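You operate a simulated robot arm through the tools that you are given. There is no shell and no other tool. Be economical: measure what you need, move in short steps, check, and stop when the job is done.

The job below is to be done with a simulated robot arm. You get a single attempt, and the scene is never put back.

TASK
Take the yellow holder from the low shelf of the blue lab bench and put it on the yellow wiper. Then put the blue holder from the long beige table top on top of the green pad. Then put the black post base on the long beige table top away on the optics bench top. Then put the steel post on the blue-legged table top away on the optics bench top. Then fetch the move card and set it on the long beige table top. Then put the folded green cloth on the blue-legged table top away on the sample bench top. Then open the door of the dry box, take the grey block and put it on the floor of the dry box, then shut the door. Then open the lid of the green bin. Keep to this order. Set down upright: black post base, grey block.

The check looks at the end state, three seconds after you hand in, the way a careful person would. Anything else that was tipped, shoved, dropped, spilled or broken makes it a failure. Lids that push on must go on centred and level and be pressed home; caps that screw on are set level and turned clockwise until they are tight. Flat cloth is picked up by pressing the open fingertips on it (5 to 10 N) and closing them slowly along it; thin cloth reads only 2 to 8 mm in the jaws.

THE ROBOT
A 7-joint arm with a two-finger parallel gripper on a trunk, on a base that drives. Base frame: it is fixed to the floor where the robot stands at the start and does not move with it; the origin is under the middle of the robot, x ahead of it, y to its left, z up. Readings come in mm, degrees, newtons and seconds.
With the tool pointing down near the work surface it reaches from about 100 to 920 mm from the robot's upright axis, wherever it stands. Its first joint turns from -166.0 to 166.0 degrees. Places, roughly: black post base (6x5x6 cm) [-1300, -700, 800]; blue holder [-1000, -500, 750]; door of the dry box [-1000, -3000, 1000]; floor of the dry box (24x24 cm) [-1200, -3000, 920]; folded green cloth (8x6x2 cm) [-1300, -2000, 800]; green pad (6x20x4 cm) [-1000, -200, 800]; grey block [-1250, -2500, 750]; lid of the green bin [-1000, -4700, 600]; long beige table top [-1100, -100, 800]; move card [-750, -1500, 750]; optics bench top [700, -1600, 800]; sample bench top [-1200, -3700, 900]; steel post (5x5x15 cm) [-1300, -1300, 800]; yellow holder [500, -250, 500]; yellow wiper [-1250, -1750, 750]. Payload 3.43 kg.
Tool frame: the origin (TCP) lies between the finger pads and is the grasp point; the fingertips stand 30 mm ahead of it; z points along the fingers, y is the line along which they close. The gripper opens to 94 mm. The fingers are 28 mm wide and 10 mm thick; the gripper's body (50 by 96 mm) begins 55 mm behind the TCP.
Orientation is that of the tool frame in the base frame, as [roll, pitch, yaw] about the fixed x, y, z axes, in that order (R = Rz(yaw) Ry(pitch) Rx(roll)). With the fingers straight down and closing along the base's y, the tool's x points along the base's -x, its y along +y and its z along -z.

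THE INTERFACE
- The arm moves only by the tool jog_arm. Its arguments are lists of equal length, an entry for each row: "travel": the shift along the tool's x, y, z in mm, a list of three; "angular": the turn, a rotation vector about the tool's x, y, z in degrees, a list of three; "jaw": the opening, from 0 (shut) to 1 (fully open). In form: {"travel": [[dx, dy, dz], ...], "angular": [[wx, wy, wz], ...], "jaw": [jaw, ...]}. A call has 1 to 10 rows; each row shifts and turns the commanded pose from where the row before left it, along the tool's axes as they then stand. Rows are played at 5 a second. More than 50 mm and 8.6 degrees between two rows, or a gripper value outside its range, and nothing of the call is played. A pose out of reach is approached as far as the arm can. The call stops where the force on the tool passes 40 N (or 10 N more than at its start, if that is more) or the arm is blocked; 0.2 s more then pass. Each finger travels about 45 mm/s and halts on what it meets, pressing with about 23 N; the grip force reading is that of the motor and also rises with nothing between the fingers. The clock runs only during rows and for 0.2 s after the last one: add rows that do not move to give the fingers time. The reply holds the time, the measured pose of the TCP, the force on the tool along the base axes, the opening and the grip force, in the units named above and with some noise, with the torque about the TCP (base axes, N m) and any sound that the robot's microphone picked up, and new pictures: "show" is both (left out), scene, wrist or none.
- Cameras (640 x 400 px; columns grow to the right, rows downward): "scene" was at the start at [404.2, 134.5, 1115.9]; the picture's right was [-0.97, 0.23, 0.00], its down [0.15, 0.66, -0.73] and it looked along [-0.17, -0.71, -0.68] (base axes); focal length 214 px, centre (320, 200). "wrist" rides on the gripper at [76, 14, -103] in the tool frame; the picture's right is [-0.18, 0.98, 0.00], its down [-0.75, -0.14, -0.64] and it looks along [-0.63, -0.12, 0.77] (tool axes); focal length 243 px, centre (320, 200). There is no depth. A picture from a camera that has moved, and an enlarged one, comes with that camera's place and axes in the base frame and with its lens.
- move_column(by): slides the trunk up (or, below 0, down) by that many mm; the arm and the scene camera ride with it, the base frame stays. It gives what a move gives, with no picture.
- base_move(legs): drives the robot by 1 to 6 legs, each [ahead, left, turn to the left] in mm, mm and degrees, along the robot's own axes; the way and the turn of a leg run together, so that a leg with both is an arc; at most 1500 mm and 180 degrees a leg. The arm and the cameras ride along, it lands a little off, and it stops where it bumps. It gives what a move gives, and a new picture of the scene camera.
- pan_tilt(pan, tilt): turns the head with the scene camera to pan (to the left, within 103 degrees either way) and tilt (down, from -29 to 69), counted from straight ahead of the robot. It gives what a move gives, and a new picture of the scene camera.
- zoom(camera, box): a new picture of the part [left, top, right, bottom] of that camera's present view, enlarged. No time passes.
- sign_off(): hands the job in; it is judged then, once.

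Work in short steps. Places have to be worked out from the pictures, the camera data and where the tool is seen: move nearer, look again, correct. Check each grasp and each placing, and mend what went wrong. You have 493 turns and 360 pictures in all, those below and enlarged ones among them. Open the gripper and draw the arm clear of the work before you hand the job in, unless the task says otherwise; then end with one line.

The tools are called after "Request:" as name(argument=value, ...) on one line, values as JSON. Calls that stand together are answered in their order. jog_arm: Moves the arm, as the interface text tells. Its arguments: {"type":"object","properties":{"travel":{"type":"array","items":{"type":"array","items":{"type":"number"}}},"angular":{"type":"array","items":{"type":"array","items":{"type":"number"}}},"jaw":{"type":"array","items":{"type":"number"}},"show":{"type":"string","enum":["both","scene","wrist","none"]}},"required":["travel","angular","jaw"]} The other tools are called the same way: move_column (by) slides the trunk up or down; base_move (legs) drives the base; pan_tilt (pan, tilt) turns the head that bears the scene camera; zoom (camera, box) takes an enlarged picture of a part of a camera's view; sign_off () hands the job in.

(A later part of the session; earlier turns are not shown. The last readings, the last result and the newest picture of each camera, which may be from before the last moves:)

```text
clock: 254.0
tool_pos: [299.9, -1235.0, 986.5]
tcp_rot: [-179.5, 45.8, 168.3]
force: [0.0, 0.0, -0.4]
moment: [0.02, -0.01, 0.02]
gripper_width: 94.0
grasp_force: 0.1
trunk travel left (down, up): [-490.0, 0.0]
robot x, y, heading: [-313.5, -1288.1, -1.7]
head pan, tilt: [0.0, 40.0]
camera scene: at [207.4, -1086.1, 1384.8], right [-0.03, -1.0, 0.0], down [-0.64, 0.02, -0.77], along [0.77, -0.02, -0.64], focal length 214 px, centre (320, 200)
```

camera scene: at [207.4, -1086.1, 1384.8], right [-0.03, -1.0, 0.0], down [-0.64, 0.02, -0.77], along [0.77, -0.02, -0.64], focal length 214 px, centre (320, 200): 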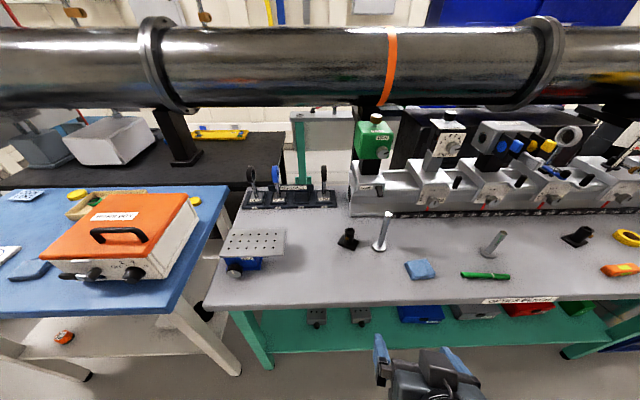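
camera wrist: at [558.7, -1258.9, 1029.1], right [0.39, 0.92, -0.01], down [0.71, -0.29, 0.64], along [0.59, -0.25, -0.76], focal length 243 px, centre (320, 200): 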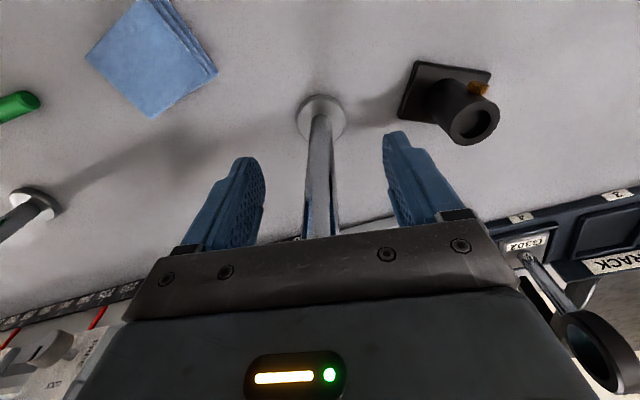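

Steel post stands on the optics bench. Next the move card near (-860,-1486), close to the table edge: I turn back and stand farther off.

Request:
base_move(legs=[[150, 0, 0], [0, 0, -179], [0, 190, 0], [-130, 0, 0]])

Request:
pan_tilt(pan=-20, tilt=55)

```text
clock: 264.8
tool_pos: [-636.0, -1525.8, 987.3]
tcp_rot: [-179.4, 45.7, -12.0]
force: [-0.7, -0.2, -0.1]
moment: [-0.01, -0.02, 0.0]
gripper_width: 93.7
grasp_force: 0.1
trunk travel left (down, up): [-490.0, 0.0]
robot x, y, heading: [-28.6, -1478.0, 177.9]
head pan, tilt: [0.0, 40.0]
camera scene: at [-543.0, -1675.6, 1384.9], right [0.04, 1.0, 0.0], down [0.64, -0.02, -0.77], along [-0.77, 0.03, -0.64], focal length 214 px, centre (320, 200)
```

scene: 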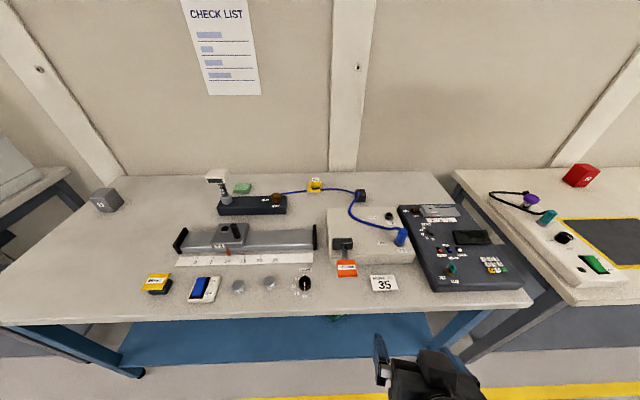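

```text
clock: 265.7
tool_pos: [-636.7, -1526.9, 987.2]
tcp_rot: [-179.4, 45.6, -12.0]
force: [0.1, 0.1, 0.0]
moment: [-0.03, -0.03, 0.03]
gripper_width: 93.7
grasp_force: 0.1
trunk travel left (down, up): [-490.0, 0.0]
robot x, y, heading: [-26.2, -1478.2, 178.0]
head pan, tilt: [-20.0, 55.0]
camera scene: at [-524.8, -1651.6, 1364.3], right [0.37, 0.93, 0.0], down [0.76, -0.31, -0.57], along [-0.53, 0.21, -0.82], focal length 214 px, centre (320, 200)
```

scene: 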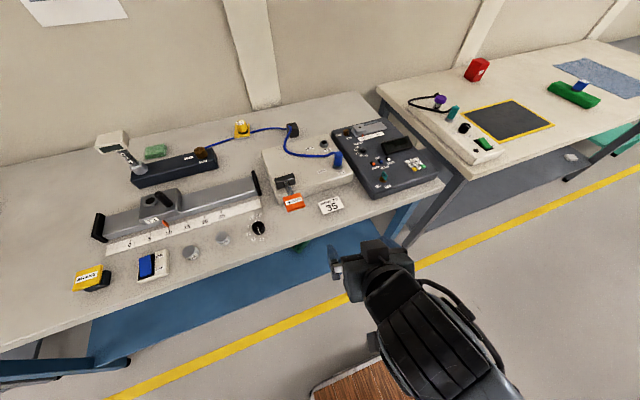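

Card at ≈(-859,-1480). Extend to a vertical pose above it.

Request:
jog_arm(travel=[[-19.7, 0, 33.8], [-24, 0, 30.9], [-27.9, 0, 27.5], [-31.3, 0, 23.6], [-34.2, 0, 19.2], [-36.4, 0, 14.5], [0, 0, 0]], angular=[[0, 7.6, 0], [0, 7.6, 0], [0, 7.6, 0], [0, 7.6, 0], [0, 7.6, 0], [0, 7.7, 0], [0, 0, 0]], jaw=[1, 1, 1, 1, 1, 1, 1], show="wrist")

```text
clock: 267.3
tool_pos: [-859.9, -1478.1, 930.3]
tcp_rot: [-179.6, 0.0, -12.3]
force: [-0.7, 0.2, 0.2]
moment: [0.03, 0.0, 0.02]
gripper_width: 94.2
grasp_force: 0.1
trunk travel left (down, up): [-490.0, 0.0]
robot x, y, heading: [-31.4, -1479.1, 178.2]
head pan, tilt: [-20.0, 55.0]
camera wrist: at [-788.3, -1508.9, 1032.7], right [-0.39, -0.92, -0.01], down [-0.71, 0.29, 0.64], along [-0.59, 0.25, -0.77], focal length 243 px, centre (320, 200)
```

wrist: 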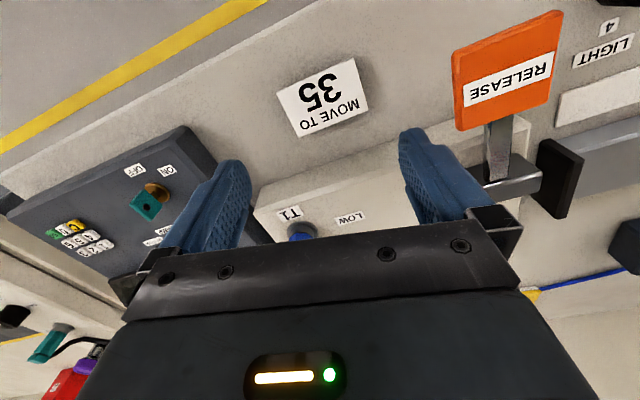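

Request:
zoom(camera="wrist", box=[250, 40, 410, 150])

Request:
pan_tilt(pan=0, tilt=50)

Request:
zoom(camera="scene", box=[330, 190, 430, 270])

```text
3.64 times, centred on (330, 95) of wrist
camera zoom: at [-788.3, -1508.9, 1032.7], right [-0.39, -0.92, -0.01], down [-0.71, 0.29, 0.64], along [-0.59, 0.25, -0.77], focal length 882 px, centre (284, 582)
```

zoom: 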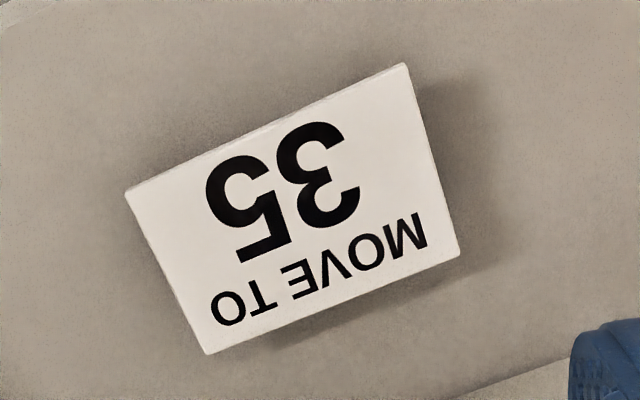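

```text
clock: 268.1
tool_pos: [-860.1, -1478.0, 930.9]
tcp_rot: [-179.5, 0.0, -12.4]
force: [0.3, -0.4, 0.0]
moment: [0.0, -0.03, -0.05]
gripper_width: 94.2
grasp_force: 0.1
trunk travel left (down, up): [-490.0, 0.0]
robot x, y, heading: [-30.2, -1477.5, 177.9]
head pan, tilt: [0.0, 50.0]
camera scene: at [-535.0, -1675.9, 1370.8], right [0.04, 1.0, 0.0], down [0.77, -0.03, -0.64], along [-0.64, 0.02, -0.77], focal length 214 px, centre (320, 200)
```

scene: 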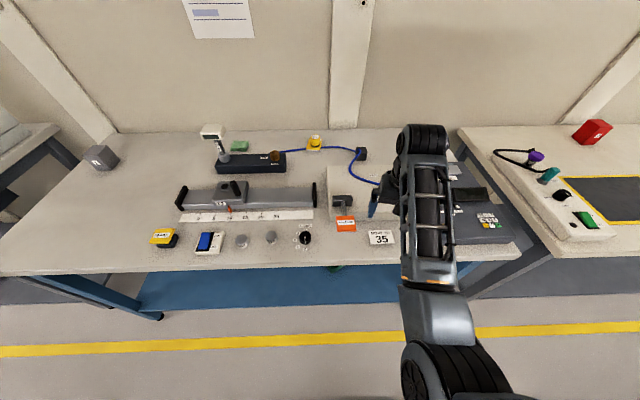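

```text
5.00 times, centred on (380, 230) of scene
camera zoom: at [-535.0, -1675.9, 1370.8], right [0.04, 1.0, 0.0], down [0.77, -0.03, -0.64], along [-0.64, 0.02, -0.77], focal length 1072 px, centre (20, 50)
```

zoom: 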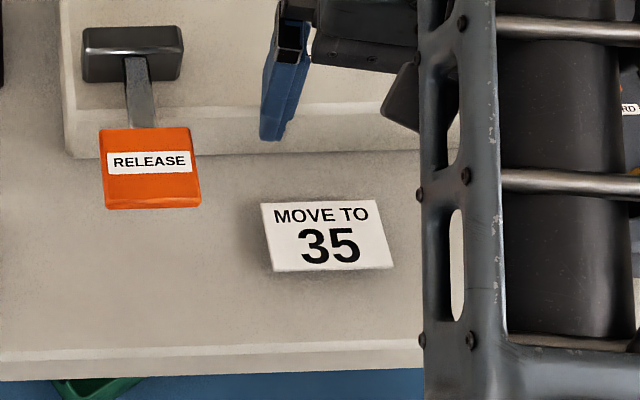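

Card spans ≈70 mm (y) × 48 mm (x), centre (-856,-1482). Align yaw to 0 and lower to just above it.

Request:
jog_arm(travel=[[0, 0, 20], [0, 0, 20], [3, 4, 20], [0, 0, 0]], angular=[[0, 0, -6], [0, 0, -6], [0, 0, 0], [0, 0, 0]], jaw=[1, 1, 1, 1], show="wrist")

```text
clock: 269.1
tool_pos: [-857.6, -1481.8, 868.7]
tcp_rot: [-179.6, -0.1, -0.4]
force: [1.0, 0.5, 0.0]
moment: [-0.02, 0.02, -0.03]
gripper_width: 93.8
grasp_force: 0.1
trunk travel left (down, up): [-490.0, 0.0]
robot x, y, heading: [-31.3, -1479.4, 178.1]
head pan, tilt: [0.0, 50.0]
camera wrist: at [-781.9, -1497.3, 971.8], right [-0.19, -0.98, -0.01], down [-0.75, 0.14, 0.64], along [-0.63, 0.13, -0.77], focal length 243 px, centre (320, 200)
```

wrist: 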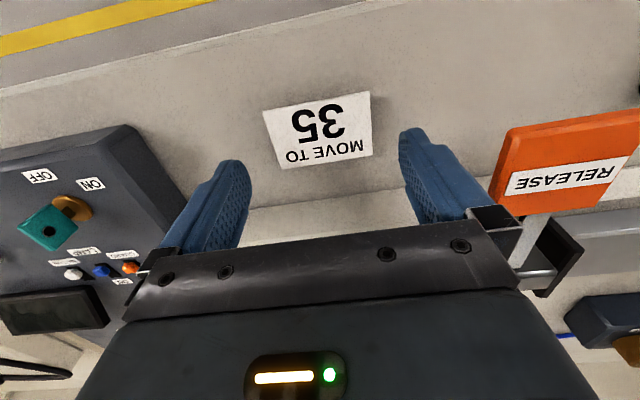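

Request:
jog_arm(travel=[[0, 0, 15], [0, 0, 13], [0, 0, 4], [0, 0, 0]], angular=[[0, 0, 0], [0, 0, 0], [0, 0, 0], [0, 0, 0]], jaw=[1, 1, 1, 1], show="wrist")

```text
clock: 270.1
tool_pos: [-857.9, -1480.9, 838.0]
tcp_rot: [-179.7, -0.1, -0.4]
force: [-0.4, -0.2, 0.2]
moment: [-0.01, 0.01, -0.02]
gripper_width: 94.0
grasp_force: 0.1
trunk travel left (down, up): [-490.0, 0.0]
robot x, y, heading: [-28.4, -1477.7, 177.9]
head pan, tilt: [0.0, 50.0]
camera wrist: at [-780.9, -1496.0, 940.6], right [-0.19, -0.98, -0.01], down [-0.75, 0.14, 0.64], along [-0.63, 0.13, -0.77], focal length 243 px, centre (320, 200)
```

wrist: 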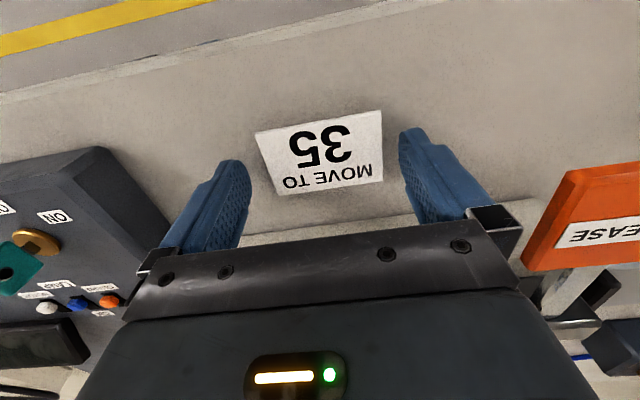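

Request:
jog_arm(travel=[[0, 0, 2], [0, 0, 2], [0, 0, 0]], angular=[[0, 0, 0], [0, 0, 0], [0, 0, 0]], jaw=[1, 1, 1], show="none")

Request:
jog_arm(travel=[[0, 0, 1.5], [0, 0, 0]], angular=[[0, 0, 0], [0, 0, 0]], jaw=[1, 1], show="none")

```text
clock: 270.9
tool_pos: [-855.9, -1480.4, 834.9]
tcp_rot: [-179.6, -0.1, -0.4]
force: [-0.8, 0.1, -0.2]
moment: [0.01, 0.01, 0.01]
gripper_width: 93.9
grasp_force: 0.0
trunk travel left (down, up): [-490.0, 0.0]
robot x, y, heading: [-30.2, -1477.2, 177.8]
head pan, tilt: [0.0, 50.0]
```

```text
clock: 271.5
tool_pos: [-856.2, -1481.3, 831.7]
tcp_rot: [-179.7, -0.1, -0.4]
force: [-0.2, 0.5, -0.1]
moment: [-0.01, -0.02, 0.0]
gripper_width: 94.0
grasp_force: 0.1
trunk travel left (down, up): [-490.0, 0.0]
robot x, y, heading: [-31.1, -1478.2, 178.1]
head pan, tilt: [0.0, 50.0]
```

Try closing here; the tips should be ≈2 mm above the table.

Request:
jog_arm(travel=[[0, 0, 0], [0, 0, 0], [0, 0, 0], [0, 0, 0], [0, 0, 0]], angular=[[0, 0, 0], [0, 0, 0], [0, 0, 0], [0, 0, 0], [0, 0, 0]], jaw=[0.9, 0.8, 0.7, 0.65, 0.65], show="wrist")

```text
clock: 272.7
tool_pos: [-856.6, -1480.7, 832.8]
tcp_rot: [-179.6, 0.0, -0.4]
force: [-0.8, 0.8, 0.5]
moment: [0.01, -0.04, -0.05]
gripper_width: 68.5
grasp_force: 23.4
trunk travel left (down, up): [-490.0, 0.0]
robot x, y, heading: [-28.8, -1480.2, 177.9]
head pan, tilt: [0.0, 50.0]
camera wrist: at [-780.6, -1495.9, 935.2], right [-0.19, -0.98, -0.01], down [-0.75, 0.14, 0.64], along [-0.63, 0.13, -0.77], focal length 243 px, centre (320, 200)
```

wrist: 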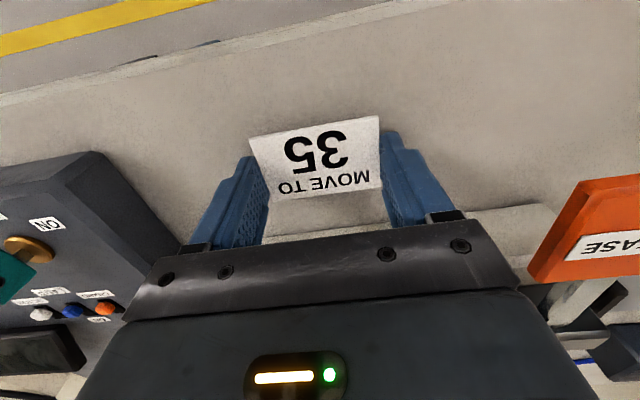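

Gripped at 68.5 mm. Lift and check.

Request:
jog_arm(travel=[[0, 0, -10], [0, 0, -20], [0, 0, -30], [0, 0, -30], [0, 0, 0]], angular=[[0, 0, 0], [0, 0, 0], [0, 0, 0], [0, 0, 0], [0, 0, 0]], jaw=[0.6, 0.6, 0.6, 0.6, 0.6], show="wrist")

```text
clock: 273.9
tool_pos: [-857.9, -1480.1, 921.4]
tcp_rot: [-179.6, 0.0, -0.4]
force: [-0.2, 1.2, -1.0]
moment: [0.02, 0.0, 0.0]
gripper_width: 68.9
grasp_force: 22.6
trunk travel left (down, up): [-490.0, 0.0]
robot x, y, heading: [-30.6, -1477.4, 177.9]
head pan, tilt: [0.0, 50.0]
camera wrist: at [-781.9, -1495.8, 1023.8], right [-0.19, -0.98, -0.01], down [-0.75, 0.14, 0.64], along [-0.63, 0.13, -0.77], focal length 243 px, centre (320, 200)
```

wrist: 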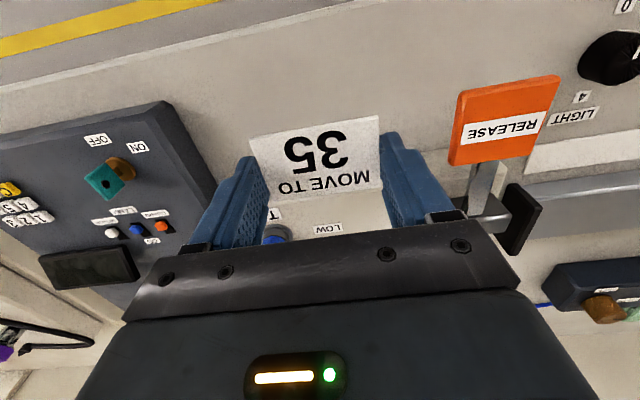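

Card held. Raise a little and strafe to the beige table, aiming at a free area near (-900,-320).

Request:
jog_arm(travel=[[0, 0, -10], [0, 0, -10]], angular=[[0, 0, 0], [0, 0, 0]], jaw=[0.6, 0.6], show="none")

Request:
base_move(legs=[[0, -580, 2], [0, -580, 0]])

```text
clock: 274.5
tool_pos: [-856.9, -1481.7, 940.6]
tcp_rot: [-179.6, -0.1, -0.4]
force: [0.0, 1.2, 0.0]
moment: [-0.01, 0.0, 0.0]
gripper_width: 68.8
grasp_force: 23.1
trunk travel left (down, up): [-490.0, 0.0]
robot x, y, heading: [-29.2, -1480.2, 177.8]
head pan, tilt: [0.0, 50.0]
```

```text
clock: 280.7
tool_pos: [-861.6, -368.2, 941.4]
tcp_rot: [-179.6, -0.1, 3.3]
force: [-0.2, -0.2, -0.3]
moment: [0.01, -0.02, 0.01]
gripper_width: 69.0
grasp_force: 22.9
trunk travel left (down, up): [-490.0, 0.0]
robot x, y, heading: [-34.8, -313.4, -178.8]
head pan, tilt: [0.0, 50.0]
camera scene: at [-527.2, -541.6, 1370.8], right [-0.03, 1.0, 0.0], down [0.77, 0.02, -0.64], along [-0.64, -0.02, -0.77], focal length 214 px, centre (320, 200)
```

scene: 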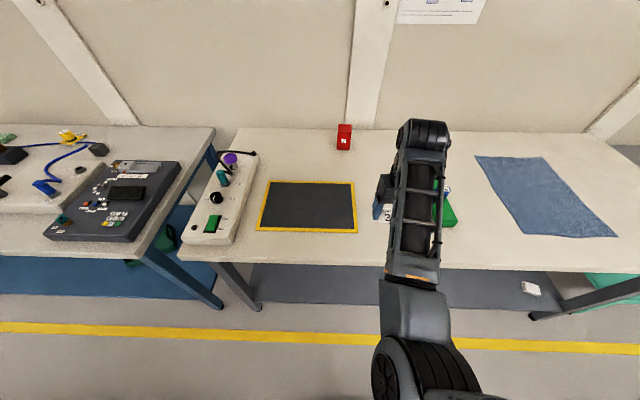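

Below is free table (mat edge y≈-435, pad y≈-205). Lower the card here.

Request:
jog_arm(travel=[[0, 0, 30], [0, 0, 30], [0, 0, 25], [0, 0, 15], [0, 0, 0]], angular=[[0, 0, 0], [0, 0, 0], [0, 0, 0], [0, 0, 0], [0, 0, 0]], jaw=[0.6, 0.6, 0.6, 0.6, 0.6], show="wrist")

```text
clock: 281.9
tool_pos: [-860.9, -370.0, 840.9]
tcp_rot: [-179.5, -0.1, 3.2]
force: [-0.3, 0.8, -0.8]
moment: [0.03, 0.0, 0.03]
gripper_width: 68.8
grasp_force: 22.9
trunk travel left (down, up): [-490.0, 0.0]
robot x, y, heading: [-35.4, -313.1, -178.5]
head pan, tilt: [0.0, 50.0]
camera wrist: at [-784.1, -379.9, 943.6], right [-0.13, -0.99, -0.01], down [-0.76, 0.09, 0.64], along [-0.64, 0.09, -0.77], focal length 243 px, centre (320, 200)
```

wrist: 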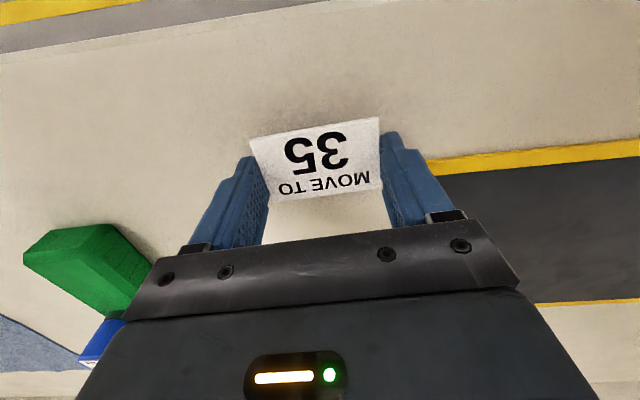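

Request:
jog_arm(travel=[[0, 0, 4], [0, 0, 2], [0, 0, 0]], angular=[[0, 0, 0], [0, 0, 0], [0, 0, 0]], jaw=[0.6, 0.6, 0.6], show="none")

Request:
jog_arm(travel=[[0, 0, 2], [0, 0, 0]], angular=[[0, 0, 0], [0, 0, 0]], jaw=[0.6, 0.6], show="none")

```text
clock: 282.7
tool_pos: [-860.5, -367.3, 834.1]
tcp_rot: [-179.6, 0.0, 3.2]
force: [-0.5, 1.2, -0.2]
moment: [0.03, -0.01, 0.02]
gripper_width: 68.7
grasp_force: 22.6
trunk travel left (down, up): [-490.0, 0.0]
robot x, y, heading: [-36.4, -312.5, -178.7]
head pan, tilt: [0.0, 50.0]
```

```text
clock: 283.3
tool_pos: [-861.3, -369.3, 833.4]
tcp_rot: [-179.5, -0.1, 3.1]
force: [-0.3, 0.0, 0.0]
moment: [0.0, -0.01, 0.03]
gripper_width: 68.8
grasp_force: 22.8
trunk travel left (down, up): [-490.0, 0.0]
robot x, y, heading: [-34.0, -308.6, -178.4]
head pan, tilt: [0.0, 50.0]
```

Request:
jog_arm(travel=[[0, 0, 1.5], [0, 0, 0]], angular=[[0, 0, 0], [0, 0, 0]], jaw=[0.6, 0.6], show="none")

Request:
jog_arm(travel=[[0, 0, 0], [0, 0, 0], [0, 0, 0], [0, 0, 0]], angular=[[0, 0, 0], [0, 0, 0], [0, 0, 0], [0, 0, 0]], jaw=[0.8, 0.9, 1, 1], show="wrist")

```text
clock: 283.9
tool_pos: [-860.9, -367.9, 833.0]
tcp_rot: [-179.8, 0.1, 3.2]
force: [-0.9, -0.5, 5.4]
moment: [-0.03, -0.05, 0.03]
gripper_width: 68.9
grasp_force: 22.6
trunk travel left (down, up): [-490.0, 0.0]
robot x, y, heading: [-34.6, -309.4, -178.4]
head pan, tilt: [0.0, 50.0]
```

```text
clock: 284.9
tool_pos: [-862.3, -367.8, 832.5]
tcp_rot: [-179.6, -0.1, 3.3]
force: [-0.3, -0.9, -0.3]
moment: [-0.03, 0.03, 0.01]
gripper_width: 93.9
grasp_force: 0.0
trunk travel left (down, up): [-490.0, 0.0]
robot x, y, heading: [-36.0, -315.7, -178.5]
head pan, tilt: [0.0, 50.0]
camera wrist: at [-784.0, -377.9, 934.2], right [-0.13, -0.99, -0.01], down [-0.76, 0.09, 0.64], along [-0.64, 0.09, -0.77], focal length 243 px, centre (320, 200)
```

wrist: 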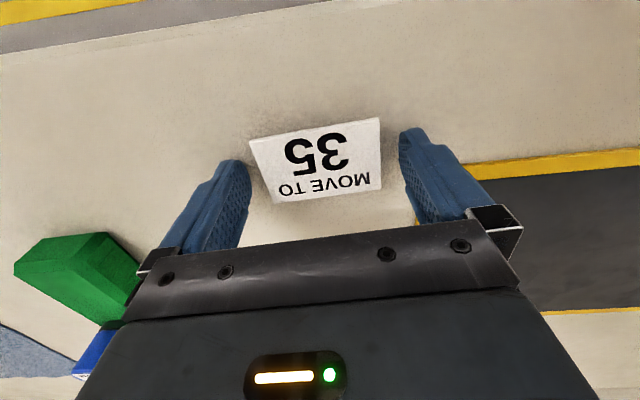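

Card placed. Rise, tilt-retract, and drive down to the green cloth (strafe left ~1690 mm).

Request:
jog_arm(travel=[[0, 0, -30], [0, 0, -30], [0, 0, -30], [39, 0, -10], [37.3, 0, -15], [34.4, 0, -19.7], [33, 0, -24.7], [29.5, 0, -28.8], [25.5, 0, -32.5]], angular=[[0, 0, 0], [0, 0, 0], [0, 0, 0], [0, -7.6, 0], [0, -7.6, 0], [0, -7.6, 0], [0, -7.6, 0], [0, -7.6, 0], [0, -7.6, 0]], jaw=[1, 1, 1, 1, 1, 1, 1, 1, 1], show="scene")

Request:
base_move(legs=[[0, 840, -1], [0, 840, 0]])

```text
clock: 286.9
tool_pos: [-630.4, -356.7, 974.9]
tcp_rot: [-179.5, 45.6, 3.6]
force: [-0.9, 0.1, -0.4]
moment: [-0.02, 0.0, 0.0]
gripper_width: 94.1
grasp_force: 0.1
out of reach, approached as far as the arm can: row 9
trunk travel left (down, up): [-490.0, 0.0]
robot x, y, heading: [-29.1, -308.9, -178.1]
head pan, tilt: [0.0, 50.0]
camera scene: at [-527.7, -541.5, 1370.6], right [-0.03, 1.0, 0.0], down [0.77, 0.02, -0.64], along [-0.64, -0.02, -0.77], focal length 214 px, centre (320, 200)
```

scene: 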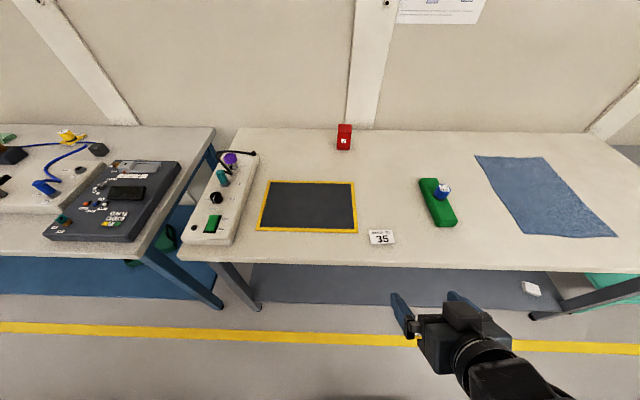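

```text
clock: 295.5
tool_pos: [-597.2, -2059.3, 975.0]
tcp_rot: [-179.4, 45.5, 3.9]
force: [0.2, -0.5, 0.1]
moment: [-0.03, 0.01, 0.0]
gripper_width: 94.1
grasp_force: 0.1
trunk travel left (down, up): [-490.0, 0.0]
robot x, y, heading: [0.9, -2011.6, -178.2]
head pan, tilt: [0.0, 50.0]
camera scene: at [-492.3, -2242.2, 1370.8], right [-0.03, 1.0, 0.0], down [0.77, 0.02, -0.64], along [-0.64, -0.02, -0.77], focal length 214 px, centre (320, 200)
```

scene: 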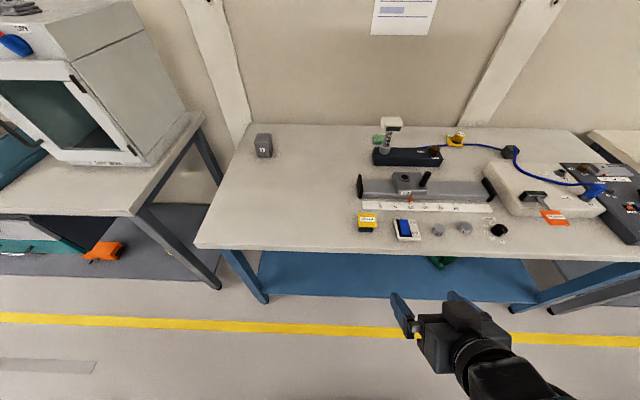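

The cloth lies just behind the display post, so I'll approach from the left (center y≈-2250). Drive there.

Request:
base_move(legs=[[0, 240, -1.5], [375, 0, 0]])

Request:
pan_tilt(pan=-25, tilt=45)

```text
clock: 299.3
tool_pos: [-972.0, -2300.5, 974.3]
tcp_rot: [-179.4, 45.4, 3.3]
force: [0.0, -0.1, 0.2]
moment: [0.01, -0.01, 0.01]
gripper_width: 94.4
grasp_force: 0.1
trunk travel left (down, up): [-490.0, 0.0]
robot x, y, heading: [-375.5, -2261.5, -178.9]
head pan, tilt: [0.0, 50.0]
camera scene: at [-869.6, -2485.1, 1370.8], right [-0.02, 1.0, 0.0], down [0.77, 0.02, -0.64], along [-0.64, -0.01, -0.77], focal length 214 px, centre (320, 200)
```

scene: 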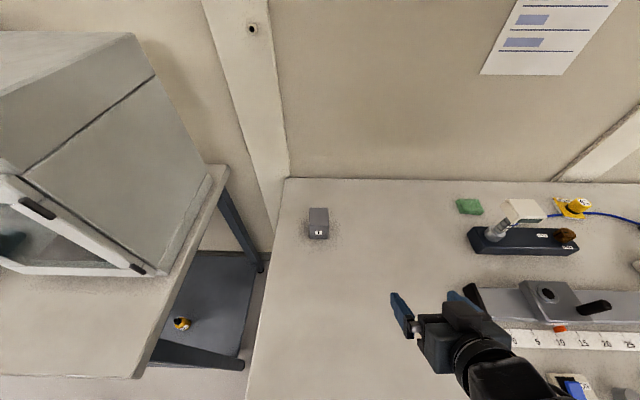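

```text
clock: 300.2
tool_pos: [-972.4, -2301.0, 974.6]
tcp_rot: [-179.4, 45.4, 3.3]
force: [-0.2, 0.1, -0.2]
moment: [0.0, 0.01, -0.03]
gripper_width: 94.2
grasp_force: 0.1
trunk travel left (down, up): [-490.0, 0.0]
robot x, y, heading: [-373.7, -2256.8, -178.5]
head pan, tilt: [-25.0, 45.0]
camera scene: at [-867.1, -2450.7, 1377.7], right [0.4, 0.92, 0.0], down [0.65, -0.28, -0.71], along [-0.65, 0.28, -0.71], focal length 214 px, centre (320, 200)
```

scene: 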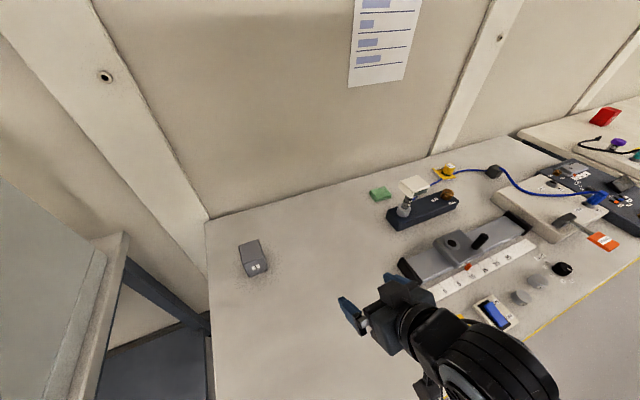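

Request:
zoom(camera="scene", box=[340, 160, 480, 240])

```text
4.57 times, centred on (410, 200) of scene
camera zoom: at [-867.1, -2450.7, 1377.7], right [0.4, 0.92, 0.0], down [0.65, -0.28, -0.71], along [-0.65, 0.28, -0.71], focal length 980 px, centre (-91, 200)
```

zoom: 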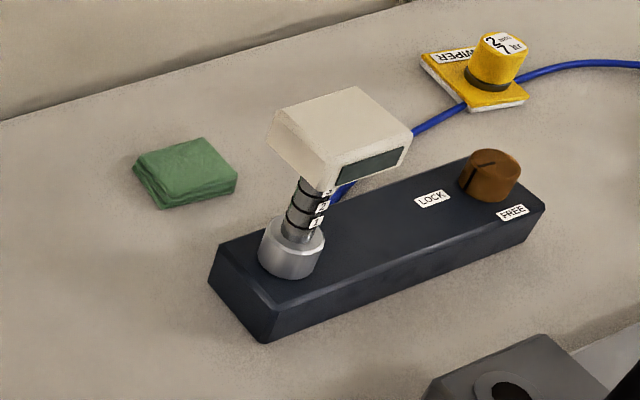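

Cloth measured: centre (-1324,-2003), ≈52 (x) × 68 (y) mm, top z≈820; the display head is close on the robot side, so I'll close along x with the camera on the −y side. First extend to a vertical pose left of it.

Request:
jog_arm(travel=[[-24.9, -16, 33.1], [-28, -16, 30.4], [-30.9, -16, 27.5], [-33.5, -16, 24.2], [-35.8, -16, 20.9], [-37.6, -16, 17.2], [-39.1, -16, 13.4], [-40.3, -16, 9.4]], angular=[[0, 5.7, 0], [0, 5.7, 0], [0, 5.7, 0], [0, 5.7, 0], [0, 5.7, 0], [0, 5.7, 0], [0, 5.7, 0], [0, 5.5, 0]], jaw=[0.85, 0.85, 0.85, 0.85, 0.85, 0.85, 0.85, 0.85], show="none")

Request:
jog_arm(travel=[[0, 0, 0], [0, 0, 0], [0, 0, 0], [0, 0, 0], [0, 0, 0], [0, 0, 0], [0, 0, 0], [0, 0, 0], [0, 0, 0], [0, 0, 0]], angular=[[0, 0, 8.5], [0, 0, 8.5], [0, 0, 8.5], [0, 0, 8.5], [0, 0, 8.5], [0, 0, 8.5], [0, 0, 8.5], [0, 0, 8.5], [0, 0, 8.5], [0, 0, 8.5]], jaw=[0.85, 0.85, 0.85, 0.85, 0.85, 0.85, 0.85, 0.85, 0.85, 0.85], show="wrist")

```text
clock: 302.0
tool_pos: [-1305.3, -2187.9, 932.2]
tcp_rot: [-179.6, 0.1, 3.0]
force: [0.5, 0.4, 0.5]
moment: [0.04, 0.01, 0.02]
gripper_width: 79.9
grasp_force: 0.1
trunk travel left (down, up): [-490.0, 0.0]
robot x, y, heading: [-380.0, -2257.0, -178.8]
head pan, tilt: [-25.0, 45.0]
```

```text
clock: 304.2
tool_pos: [-1305.9, -2188.8, 931.9]
tcp_rot: [179.9, 0.4, -82.2]
force: [-0.1, 0.1, 0.1]
moment: [0.0, 0.02, -0.02]
gripper_width: 79.8
grasp_force: 0.0
trunk travel left (down, up): [-490.0, 0.0]
robot x, y, heading: [-377.7, -2259.3, -178.5]
head pan, tilt: [-25.0, 45.0]
camera wrist: at [-1309.5, -2265.5, 1032.7], right [-1.0, 0.05, 0.0], down [0.04, 0.76, 0.65], along [0.03, 0.65, -0.76], focal length 243 px, centre (320, 200)
```

wrist: 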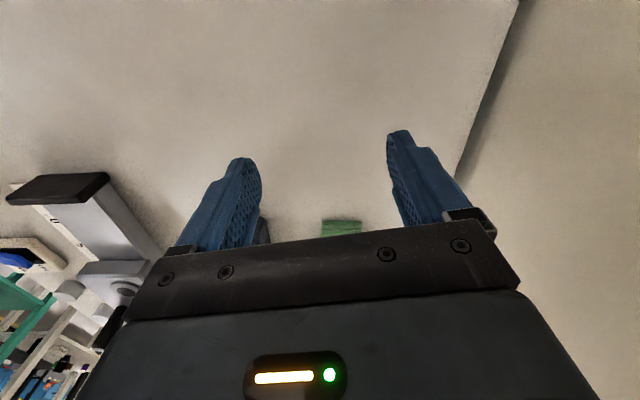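

Request:
jog_arm(travel=[[-35, 6, 8], [-35, 6, 8], [-30, 6, 8], [0, 0, 0]], angular=[[0, 0, 4], [0, 0, 4], [0, 0, 0], [0, 0, 0]], jaw=[0.85, 0.85, 0.85, 0.85], show="both")

```text
clock: 305.2
tool_pos: [-1329.9, -2091.2, 908.7]
tcp_rot: [179.8, 0.4, -90.0]
force: [0.3, 0.2, 0.9]
moment: [0.01, 0.03, 0.01]
gripper_width: 79.9
grasp_force: 0.1
trunk travel left (down, up): [-490.0, 0.0]
robot x, y, heading: [-374.7, -2258.5, -178.8]
head pan, tilt: [-25.0, 45.0]
camera scene: at [-867.2, -2450.5, 1377.7], right [0.4, 0.92, 0.0], down [0.65, -0.28, -0.71], along [-0.65, 0.28, -0.71], focal length 214 px, centre (320, 200)
camera wrist: at [-1344.5, -2167.0, 1010.5], right [-0.98, 0.18, 0.0], down [0.14, 0.75, 0.65], along [0.12, 0.64, -0.76], focal length 243 px, centre (320, 200)
```

scene: 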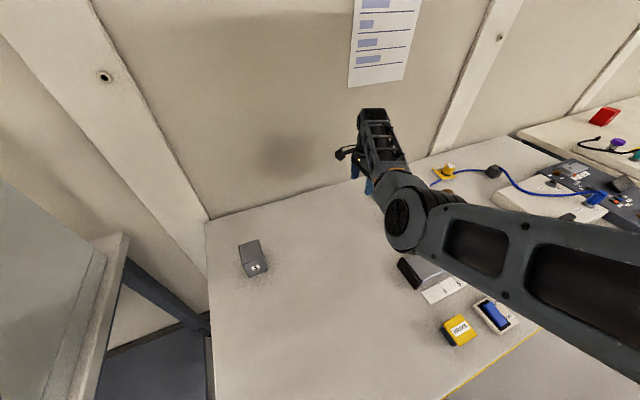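
wrist: 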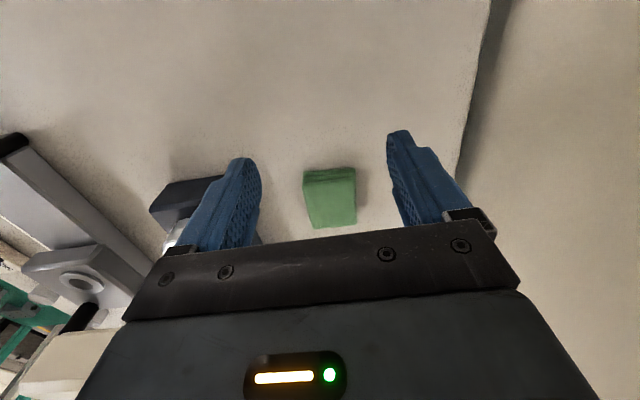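

Request:
jog_arm(travel=[[-30, -2, 8], [-30, -2, 10], [-30, -2, 10], [0, 0, 0]], angular=[[0, 0, 0], [0, 0, 0], [0, 0, 0], [0, 0, 0]], jaw=[0.85, 0.85, 0.85, 0.85], show="both")

```text
clock: 306.2
tool_pos: [-1323.1, -1999.9, 884.4]
tcp_rot: [179.9, 0.5, -90.1]
force: [-0.3, -0.2, -0.3]
moment: [0.0, -0.02, -0.01]
gripper_width: 80.1
grasp_force: 0.0
trunk travel left (down, up): [-490.0, 0.0]
robot x, y, heading: [-380.1, -2259.3, -178.8]
head pan, tilt: [-25.0, 45.0]
camera scene: at [-867.2, -2450.5, 1377.7], right [0.4, 0.92, 0.0], down [0.65, -0.28, -0.71], along [-0.65, 0.28, -0.71], focal length 214 px, centre (320, 200)
camera wrist: at [-1337.3, -2076.7, 984.7], right [-0.98, 0.18, 0.0], down [0.14, 0.75, 0.65], along [0.12, 0.64, -0.76], focal length 243 px, centre (320, 200)
```

scene: 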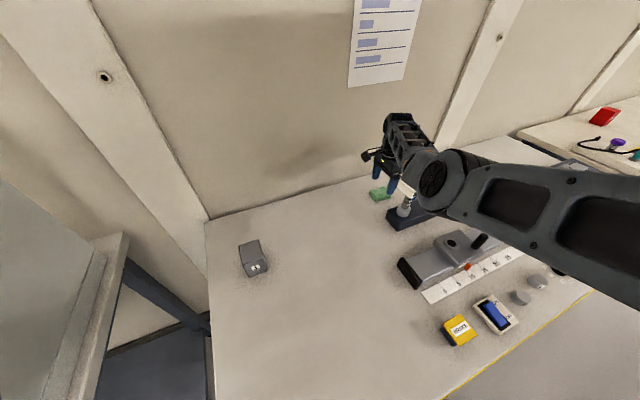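
wrist: 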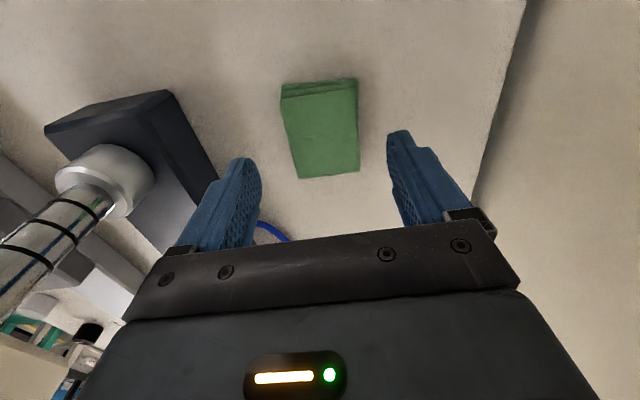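

Aligned over the cloth; lower to z≈836 and close.

Request:
jog_arm(travel=[[0, 0, 15], [0, 0, 15], [0, 0, 15], [0, 0, 3], [0, 0, 0]], angular=[[0, 0, 0], [0, 0, 0], [0, 0, 0], [0, 0, 0], [0, 0, 0]], jaw=[0.85, 0.85, 0.85, 0.85, 0.85], show="wrist")

```text
clock: 307.4
tool_pos: [-1318.4, -1999.9, 837.0]
tcp_rot: [179.8, 0.4, -90.0]
force: [-0.3, 0.6, 0.1]
moment: [0.01, 0.02, -0.02]
gripper_width: 80.0
grasp_force: 0.1
out of reach, approached as far as the arm can: row 3
trunk travel left (down, up): [-490.0, 0.0]
robot x, y, heading: [-378.0, -2255.6, -178.9]
head pan, tilt: [-25.0, 45.0]
camera wrist: at [-1331.2, -2077.6, 938.6], right [-0.98, 0.18, 0.0], down [0.14, 0.75, 0.65], along [0.12, 0.64, -0.76], focal length 243 px, centre (320, 200)
```

wrist: 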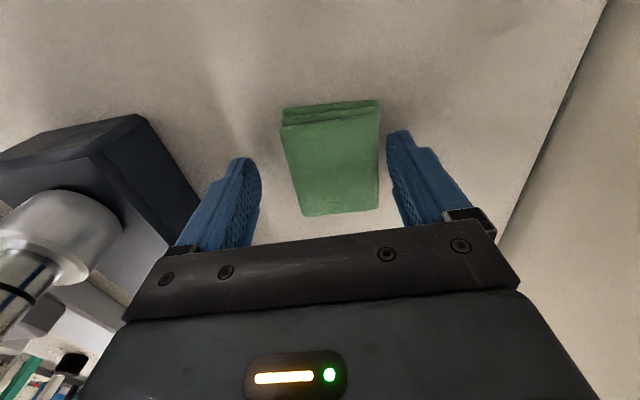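

Request:
jog_arm(travel=[[0, 0, 0], [0, 0, 0], [0, 0, 0], [0, 0, 0], [0, 0, 0], [0, 0, 0]], angular=[[0, 0, 0], [0, 0, 0], [0, 0, 0], [0, 0, 0], [0, 0, 0], [0, 0, 0]], jaw=[0.7, 0.55, 0.45, 0.4, 0.4, 0.4], show="wrist")

```text
clock: 308.8
tool_pos: [-1317.6, -2001.3, 837.0]
tcp_rot: [179.9, 0.4, -90.0]
force: [-0.4, -0.7, 3.4]
moment: [-0.01, -0.04, -0.07]
gripper_width: 53.8
grasp_force: 23.6
trunk travel left (down, up): [-490.0, 0.0]
robot x, y, heading: [-377.6, -2259.1, -178.8]
head pan, tilt: [-25.0, 45.0]
camera wrist: at [-1331.1, -2077.8, 938.6], right [-0.98, 0.18, 0.0], down [0.14, 0.75, 0.65], along [0.12, 0.64, -0.76], focal length 243 px, centre (320, 200)
```

wrist: 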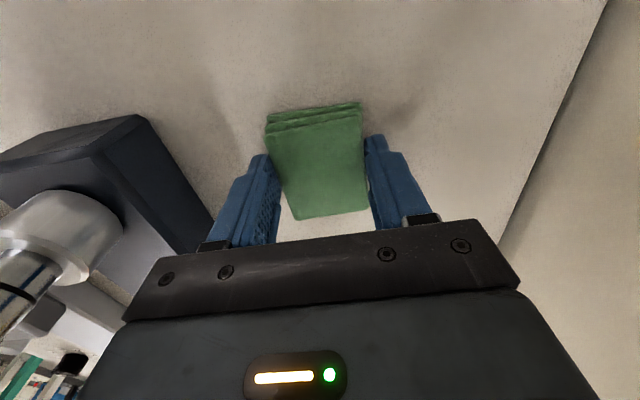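

Gripped (53.8 mm). Lift and back off along −y, reversing my path.

Request:
jog_arm(travel=[[0, 0, -10], [0, 0, -20], [0, 0, -20], [0, 0, -20], [30, 2, -8], [30, 2, -8], [30, 2, -8], [30, 0, 0]], angular=[[0, 0, 0], [0, 0, 0], [0, 0, 0], [0, 0, 0], [0, 0, 0], [0, 0, 0], [0, 0, 0], [0, 0, 0]], jaw=[0.4, 0.4, 0.4, 0.4, 0.4, 0.4, 0.4, 0.4], show="both")

```text
clock: 310.6
tool_pos: [-1324.2, -2121.7, 928.6]
tcp_rot: [179.8, 0.3, -90.1]
force: [-0.8, 0.9, 0.1]
moment: [-0.02, -0.01, 0.02]
gripper_width: 53.9
grasp_force: 23.7
trunk travel left (down, up): [-490.0, 0.0]
robot x, y, heading: [-377.7, -2258.7, -178.8]
head pan, tilt: [-25.0, 45.0]
camera scene: at [-867.3, -2450.0, 1377.7], right [0.4, 0.92, 0.0], down [0.65, -0.28, -0.71], along [-0.65, 0.28, -0.71], focal length 214 px, centre (320, 200)
camera wrist: at [-1338.4, -2198.9, 1030.6], right [-0.98, 0.19, 0.0], down [0.14, 0.75, 0.65], along [0.12, 0.64, -0.76], focal length 243 px, centre (320, 200)
```

scene: 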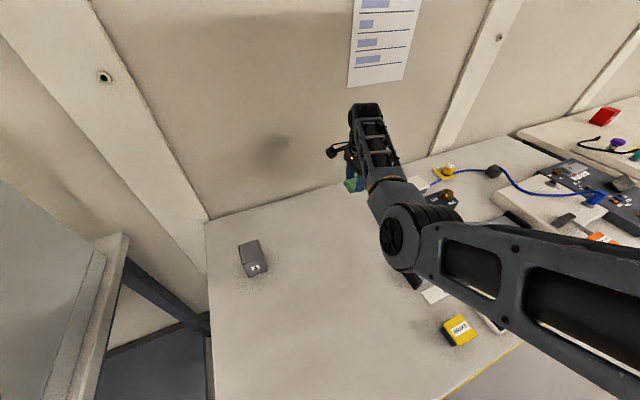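
wrist: 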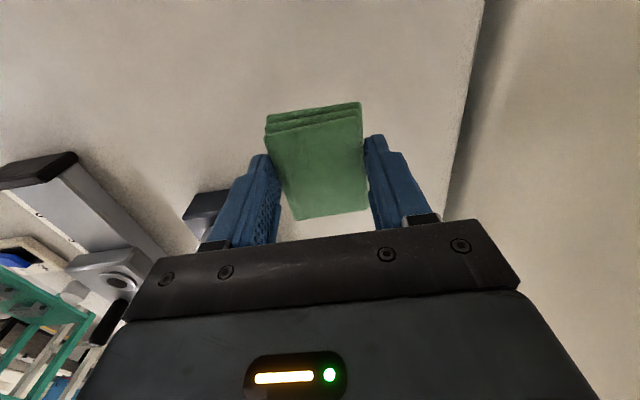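

Cloth held. Rotate yaw back to face outward, then tilt-retract.

Request:
jog_arm(travel=[[0, 0, 0], [0, 0, 0], [0, 0, 0], [0, 0, 0], [0, 0, 0], [0, 0, 0], [0, 0, 0], [0, 0, 0], [0, 0, 0], [0, 0, 0]], angular=[[0, 0, -8.5], [0, 0, -8.5], [0, 0, -8.5], [0, 0, -8.5], [0, 0, -8.5], [0, 0, -8.5], [0, 0, -8.5], [0, 0, -8.5], [0, 0, -8.5], [0, 0, -8.5]], jaw=[0.4, 0.4, 0.4, 0.4, 0.4, 0.4, 0.4, 0.4, 0.4, 0.4], show="none")

Request:
jog_arm(travel=[[39, 0, -3], [38.3, 0, -7], [37.4, 0, -12], [36, 0, -17], [33, 0, -22], [29.5, 0, -27], [26, 0, -29], [28, 0, -28.7], [28, 0, -28.7]], angular=[[0, -6, 0], [0, -6, 0], [0, -6.5, 0], [0, -6.5, 0], [0, -6.5, 0], [0, -6.5, 0], [0, -6.5, 0], [0, 0, 0], [0, 0, 0]], jaw=[0.4, 0.4, 0.4, 0.4, 0.4, 0.4, 0.4, 0.4, 0.4], show="scene")

```text
clock: 312.8
tool_pos: [-1324.1, -2121.6, 930.2]
tcp_rot: [-179.6, 0.2, -4.9]
force: [0.1, 0.2, -0.6]
moment: [-0.03, 0.01, -0.02]
gripper_width: 53.8
grasp_force: 23.4
trunk travel left (down, up): [-490.0, 0.0]
robot x, y, heading: [-377.9, -2262.7, -178.7]
head pan, tilt: [-25.0, 45.0]
```

```text
clock: 314.8
tool_pos: [-971.6, -2155.8, 969.0]
tcp_rot: [-179.4, 44.7, -4.5]
force: [-0.3, 0.0, -0.2]
moment: [0.04, 0.0, -0.02]
gripper_width: 53.6
grasp_force: 22.9
trunk travel left (down, up): [-490.0, 0.0]
robot x, y, heading: [-376.8, -2259.3, -178.7]
head pan, tilt: [-25.0, 45.0]
camera scene: at [-867.6, -2450.6, 1377.6], right [0.4, 0.92, 0.0], down [0.65, -0.28, -0.71], along [-0.65, 0.28, -0.71], focal length 214 px, centre (320, 200)
```

scene: 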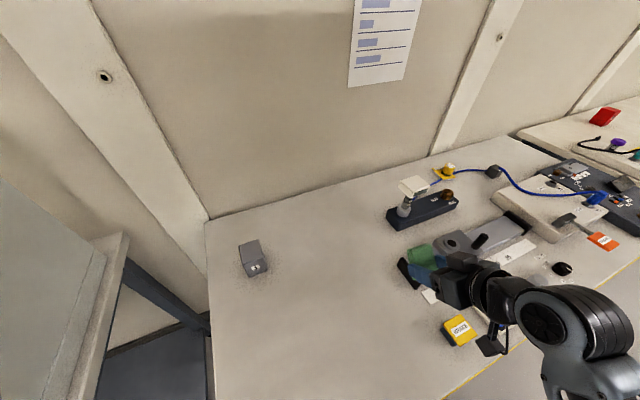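

Back away and look along to the sample bench.

Request:
base_move(legs=[[-330, 0, 0], [0, 800, 0]])

Request:
pan_tilt(pan=35, tilt=30)

```text
clock: 320.9
tool_pos: [-618.3, -2944.8, 967.4]
tcp_rot: [-179.5, 44.7, -4.6]
force: [0.9, -0.3, 1.2]
moment: [0.0, 0.02, 0.0]
gripper_width: 53.9
grasp_force: 22.9
trunk travel left (down, up): [-490.0, 0.0]
robot x, y, heading: [-26.9, -3047.9, -178.6]
head pan, tilt: [-25.0, 45.0]
camera scene: at [-515.2, -3240.3, 1377.7], right [0.4, 0.92, 0.0], down [0.65, -0.28, -0.71], along [-0.65, 0.28, -0.71], focal length 214 px, centre (320, 200)
```

scene: 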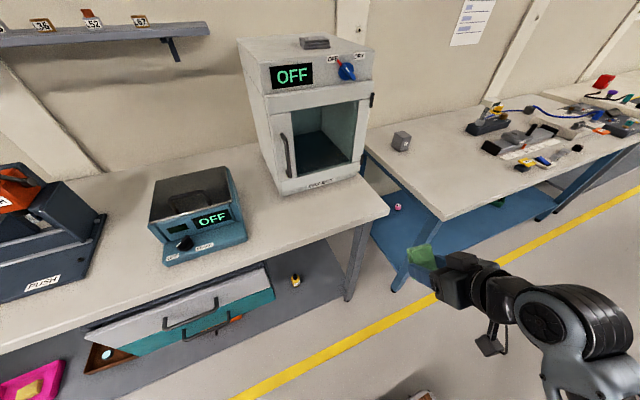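

```text
clock: 322.2
tool_pos: [-618.3, -2944.8, 969.4]
tcp_rot: [-179.6, 44.7, -4.5]
force: [0.5, -0.4, 0.7]
moment: [0.0, -0.04, -0.04]
gripper_width: 53.8
grasp_force: 22.7
trunk travel left (down, up): [-490.0, 0.0]
robot x, y, heading: [-20.7, -3046.2, -178.7]
head pan, tilt: [35.0, 30.0]
camera scene: at [-513.4, -3326.5, 1400.3], right [-0.59, 0.8, 0.0], down [0.4, 0.3, -0.87], along [-0.7, -0.51, -0.5], focal length 214 px, centre (320, 200)
```

scene: 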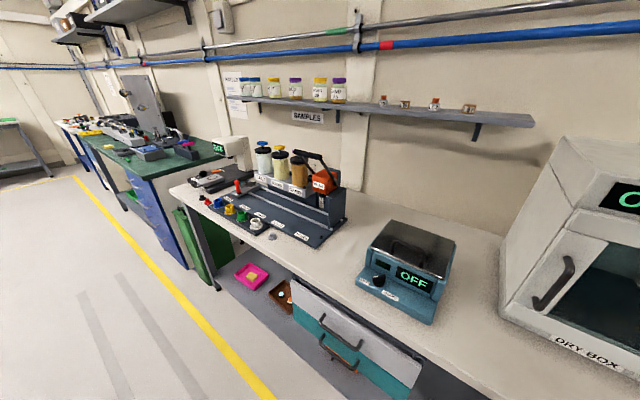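

The sample bench holds the dry box, heater and sample rack. I move along to look at free space left of the heater.

Request:
base_move(legs=[[0, 420, 0]])

Request:
pan_tilt(pan=0, tilt=45)

```text
clock: 324.7
tool_pos: [-610.2, -3346.7, 968.9]
tcp_rot: [-179.6, 44.8, -5.3]
force: [0.3, -0.3, -0.3]
moment: [0.0, 0.0, -0.03]
gripper_width: 53.8
grasp_force: 23.3
trunk travel left (down, up): [-490.0, 0.0]
robot x, y, heading: [-19.1, -3459.9, -179.4]
head pan, tilt: [35.0, 30.0]
camera scene: at [-509.8, -3730.1, 1400.3], right [-0.58, 0.81, 0.0], down [0.41, 0.29, -0.87], along [-0.7, -0.5, -0.5], focal length 214 px, centre (320, 200)
```

scene: 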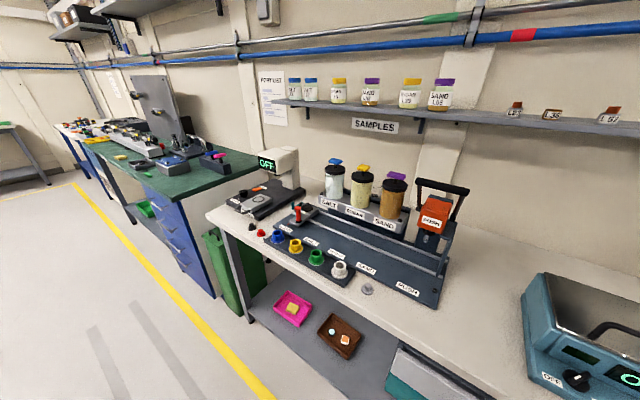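

```text
clock: 325.7
tool_pos: [-609.7, -3347.1, 967.5]
tcp_rot: [-179.4, 44.7, -5.2]
force: [0.6, -0.4, -1.5]
moment: [-0.03, -0.01, 0.02]
gripper_width: 53.6
grasp_force: 23.0
trunk travel left (down, up): [-490.0, 0.0]
robot x, y, heading: [-17.3, -3455.8, -179.2]
head pan, tilt: [0.0, 45.0]
camera scene: at [-517.7, -3678.4, 1377.7], right [-0.01, 1.0, 0.0], down [0.71, 0.01, -0.71], along [-0.71, -0.01, -0.71], focal length 214 px, centre (320, 200)
```

scene: 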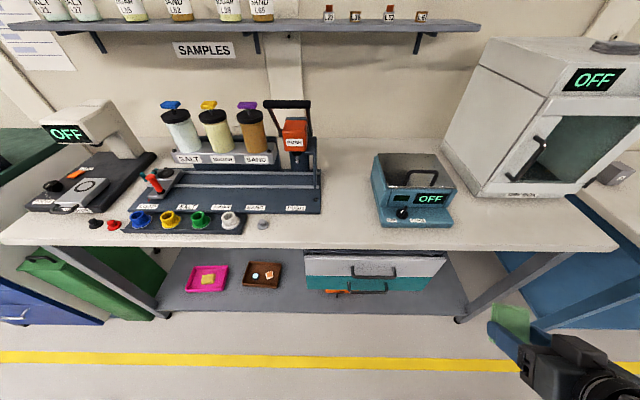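

Free gap between rack and heater at ≈(-940,-3600). Position the base for it.

Request:
base_move(legs=[[45, 190, 0]])

```text
clock: 327.3
tool_pos: [-652.5, -3535.3, 967.5]
tcp_rot: [-179.5, 44.7, -5.4]
force: [-0.6, -0.5, -0.9]
moment: [0.0, 0.0, -0.03]
gripper_width: 53.8
grasp_force: 23.1
trunk travel left (down, up): [-490.0, 0.0]
robot x, y, heading: [-64.3, -3645.8, -179.5]
head pan, tilt: [0.0, 45.0]
camera scene: at [-561.1, -3866.8, 1377.7], right [-0.01, 1.0, 0.0], down [0.71, 0.01, -0.71], along [-0.71, -0.01, -0.71], focal length 214 px, centre (320, 200)
```

scene: 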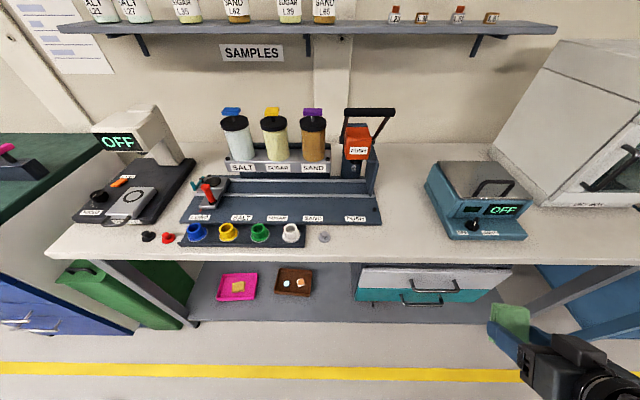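

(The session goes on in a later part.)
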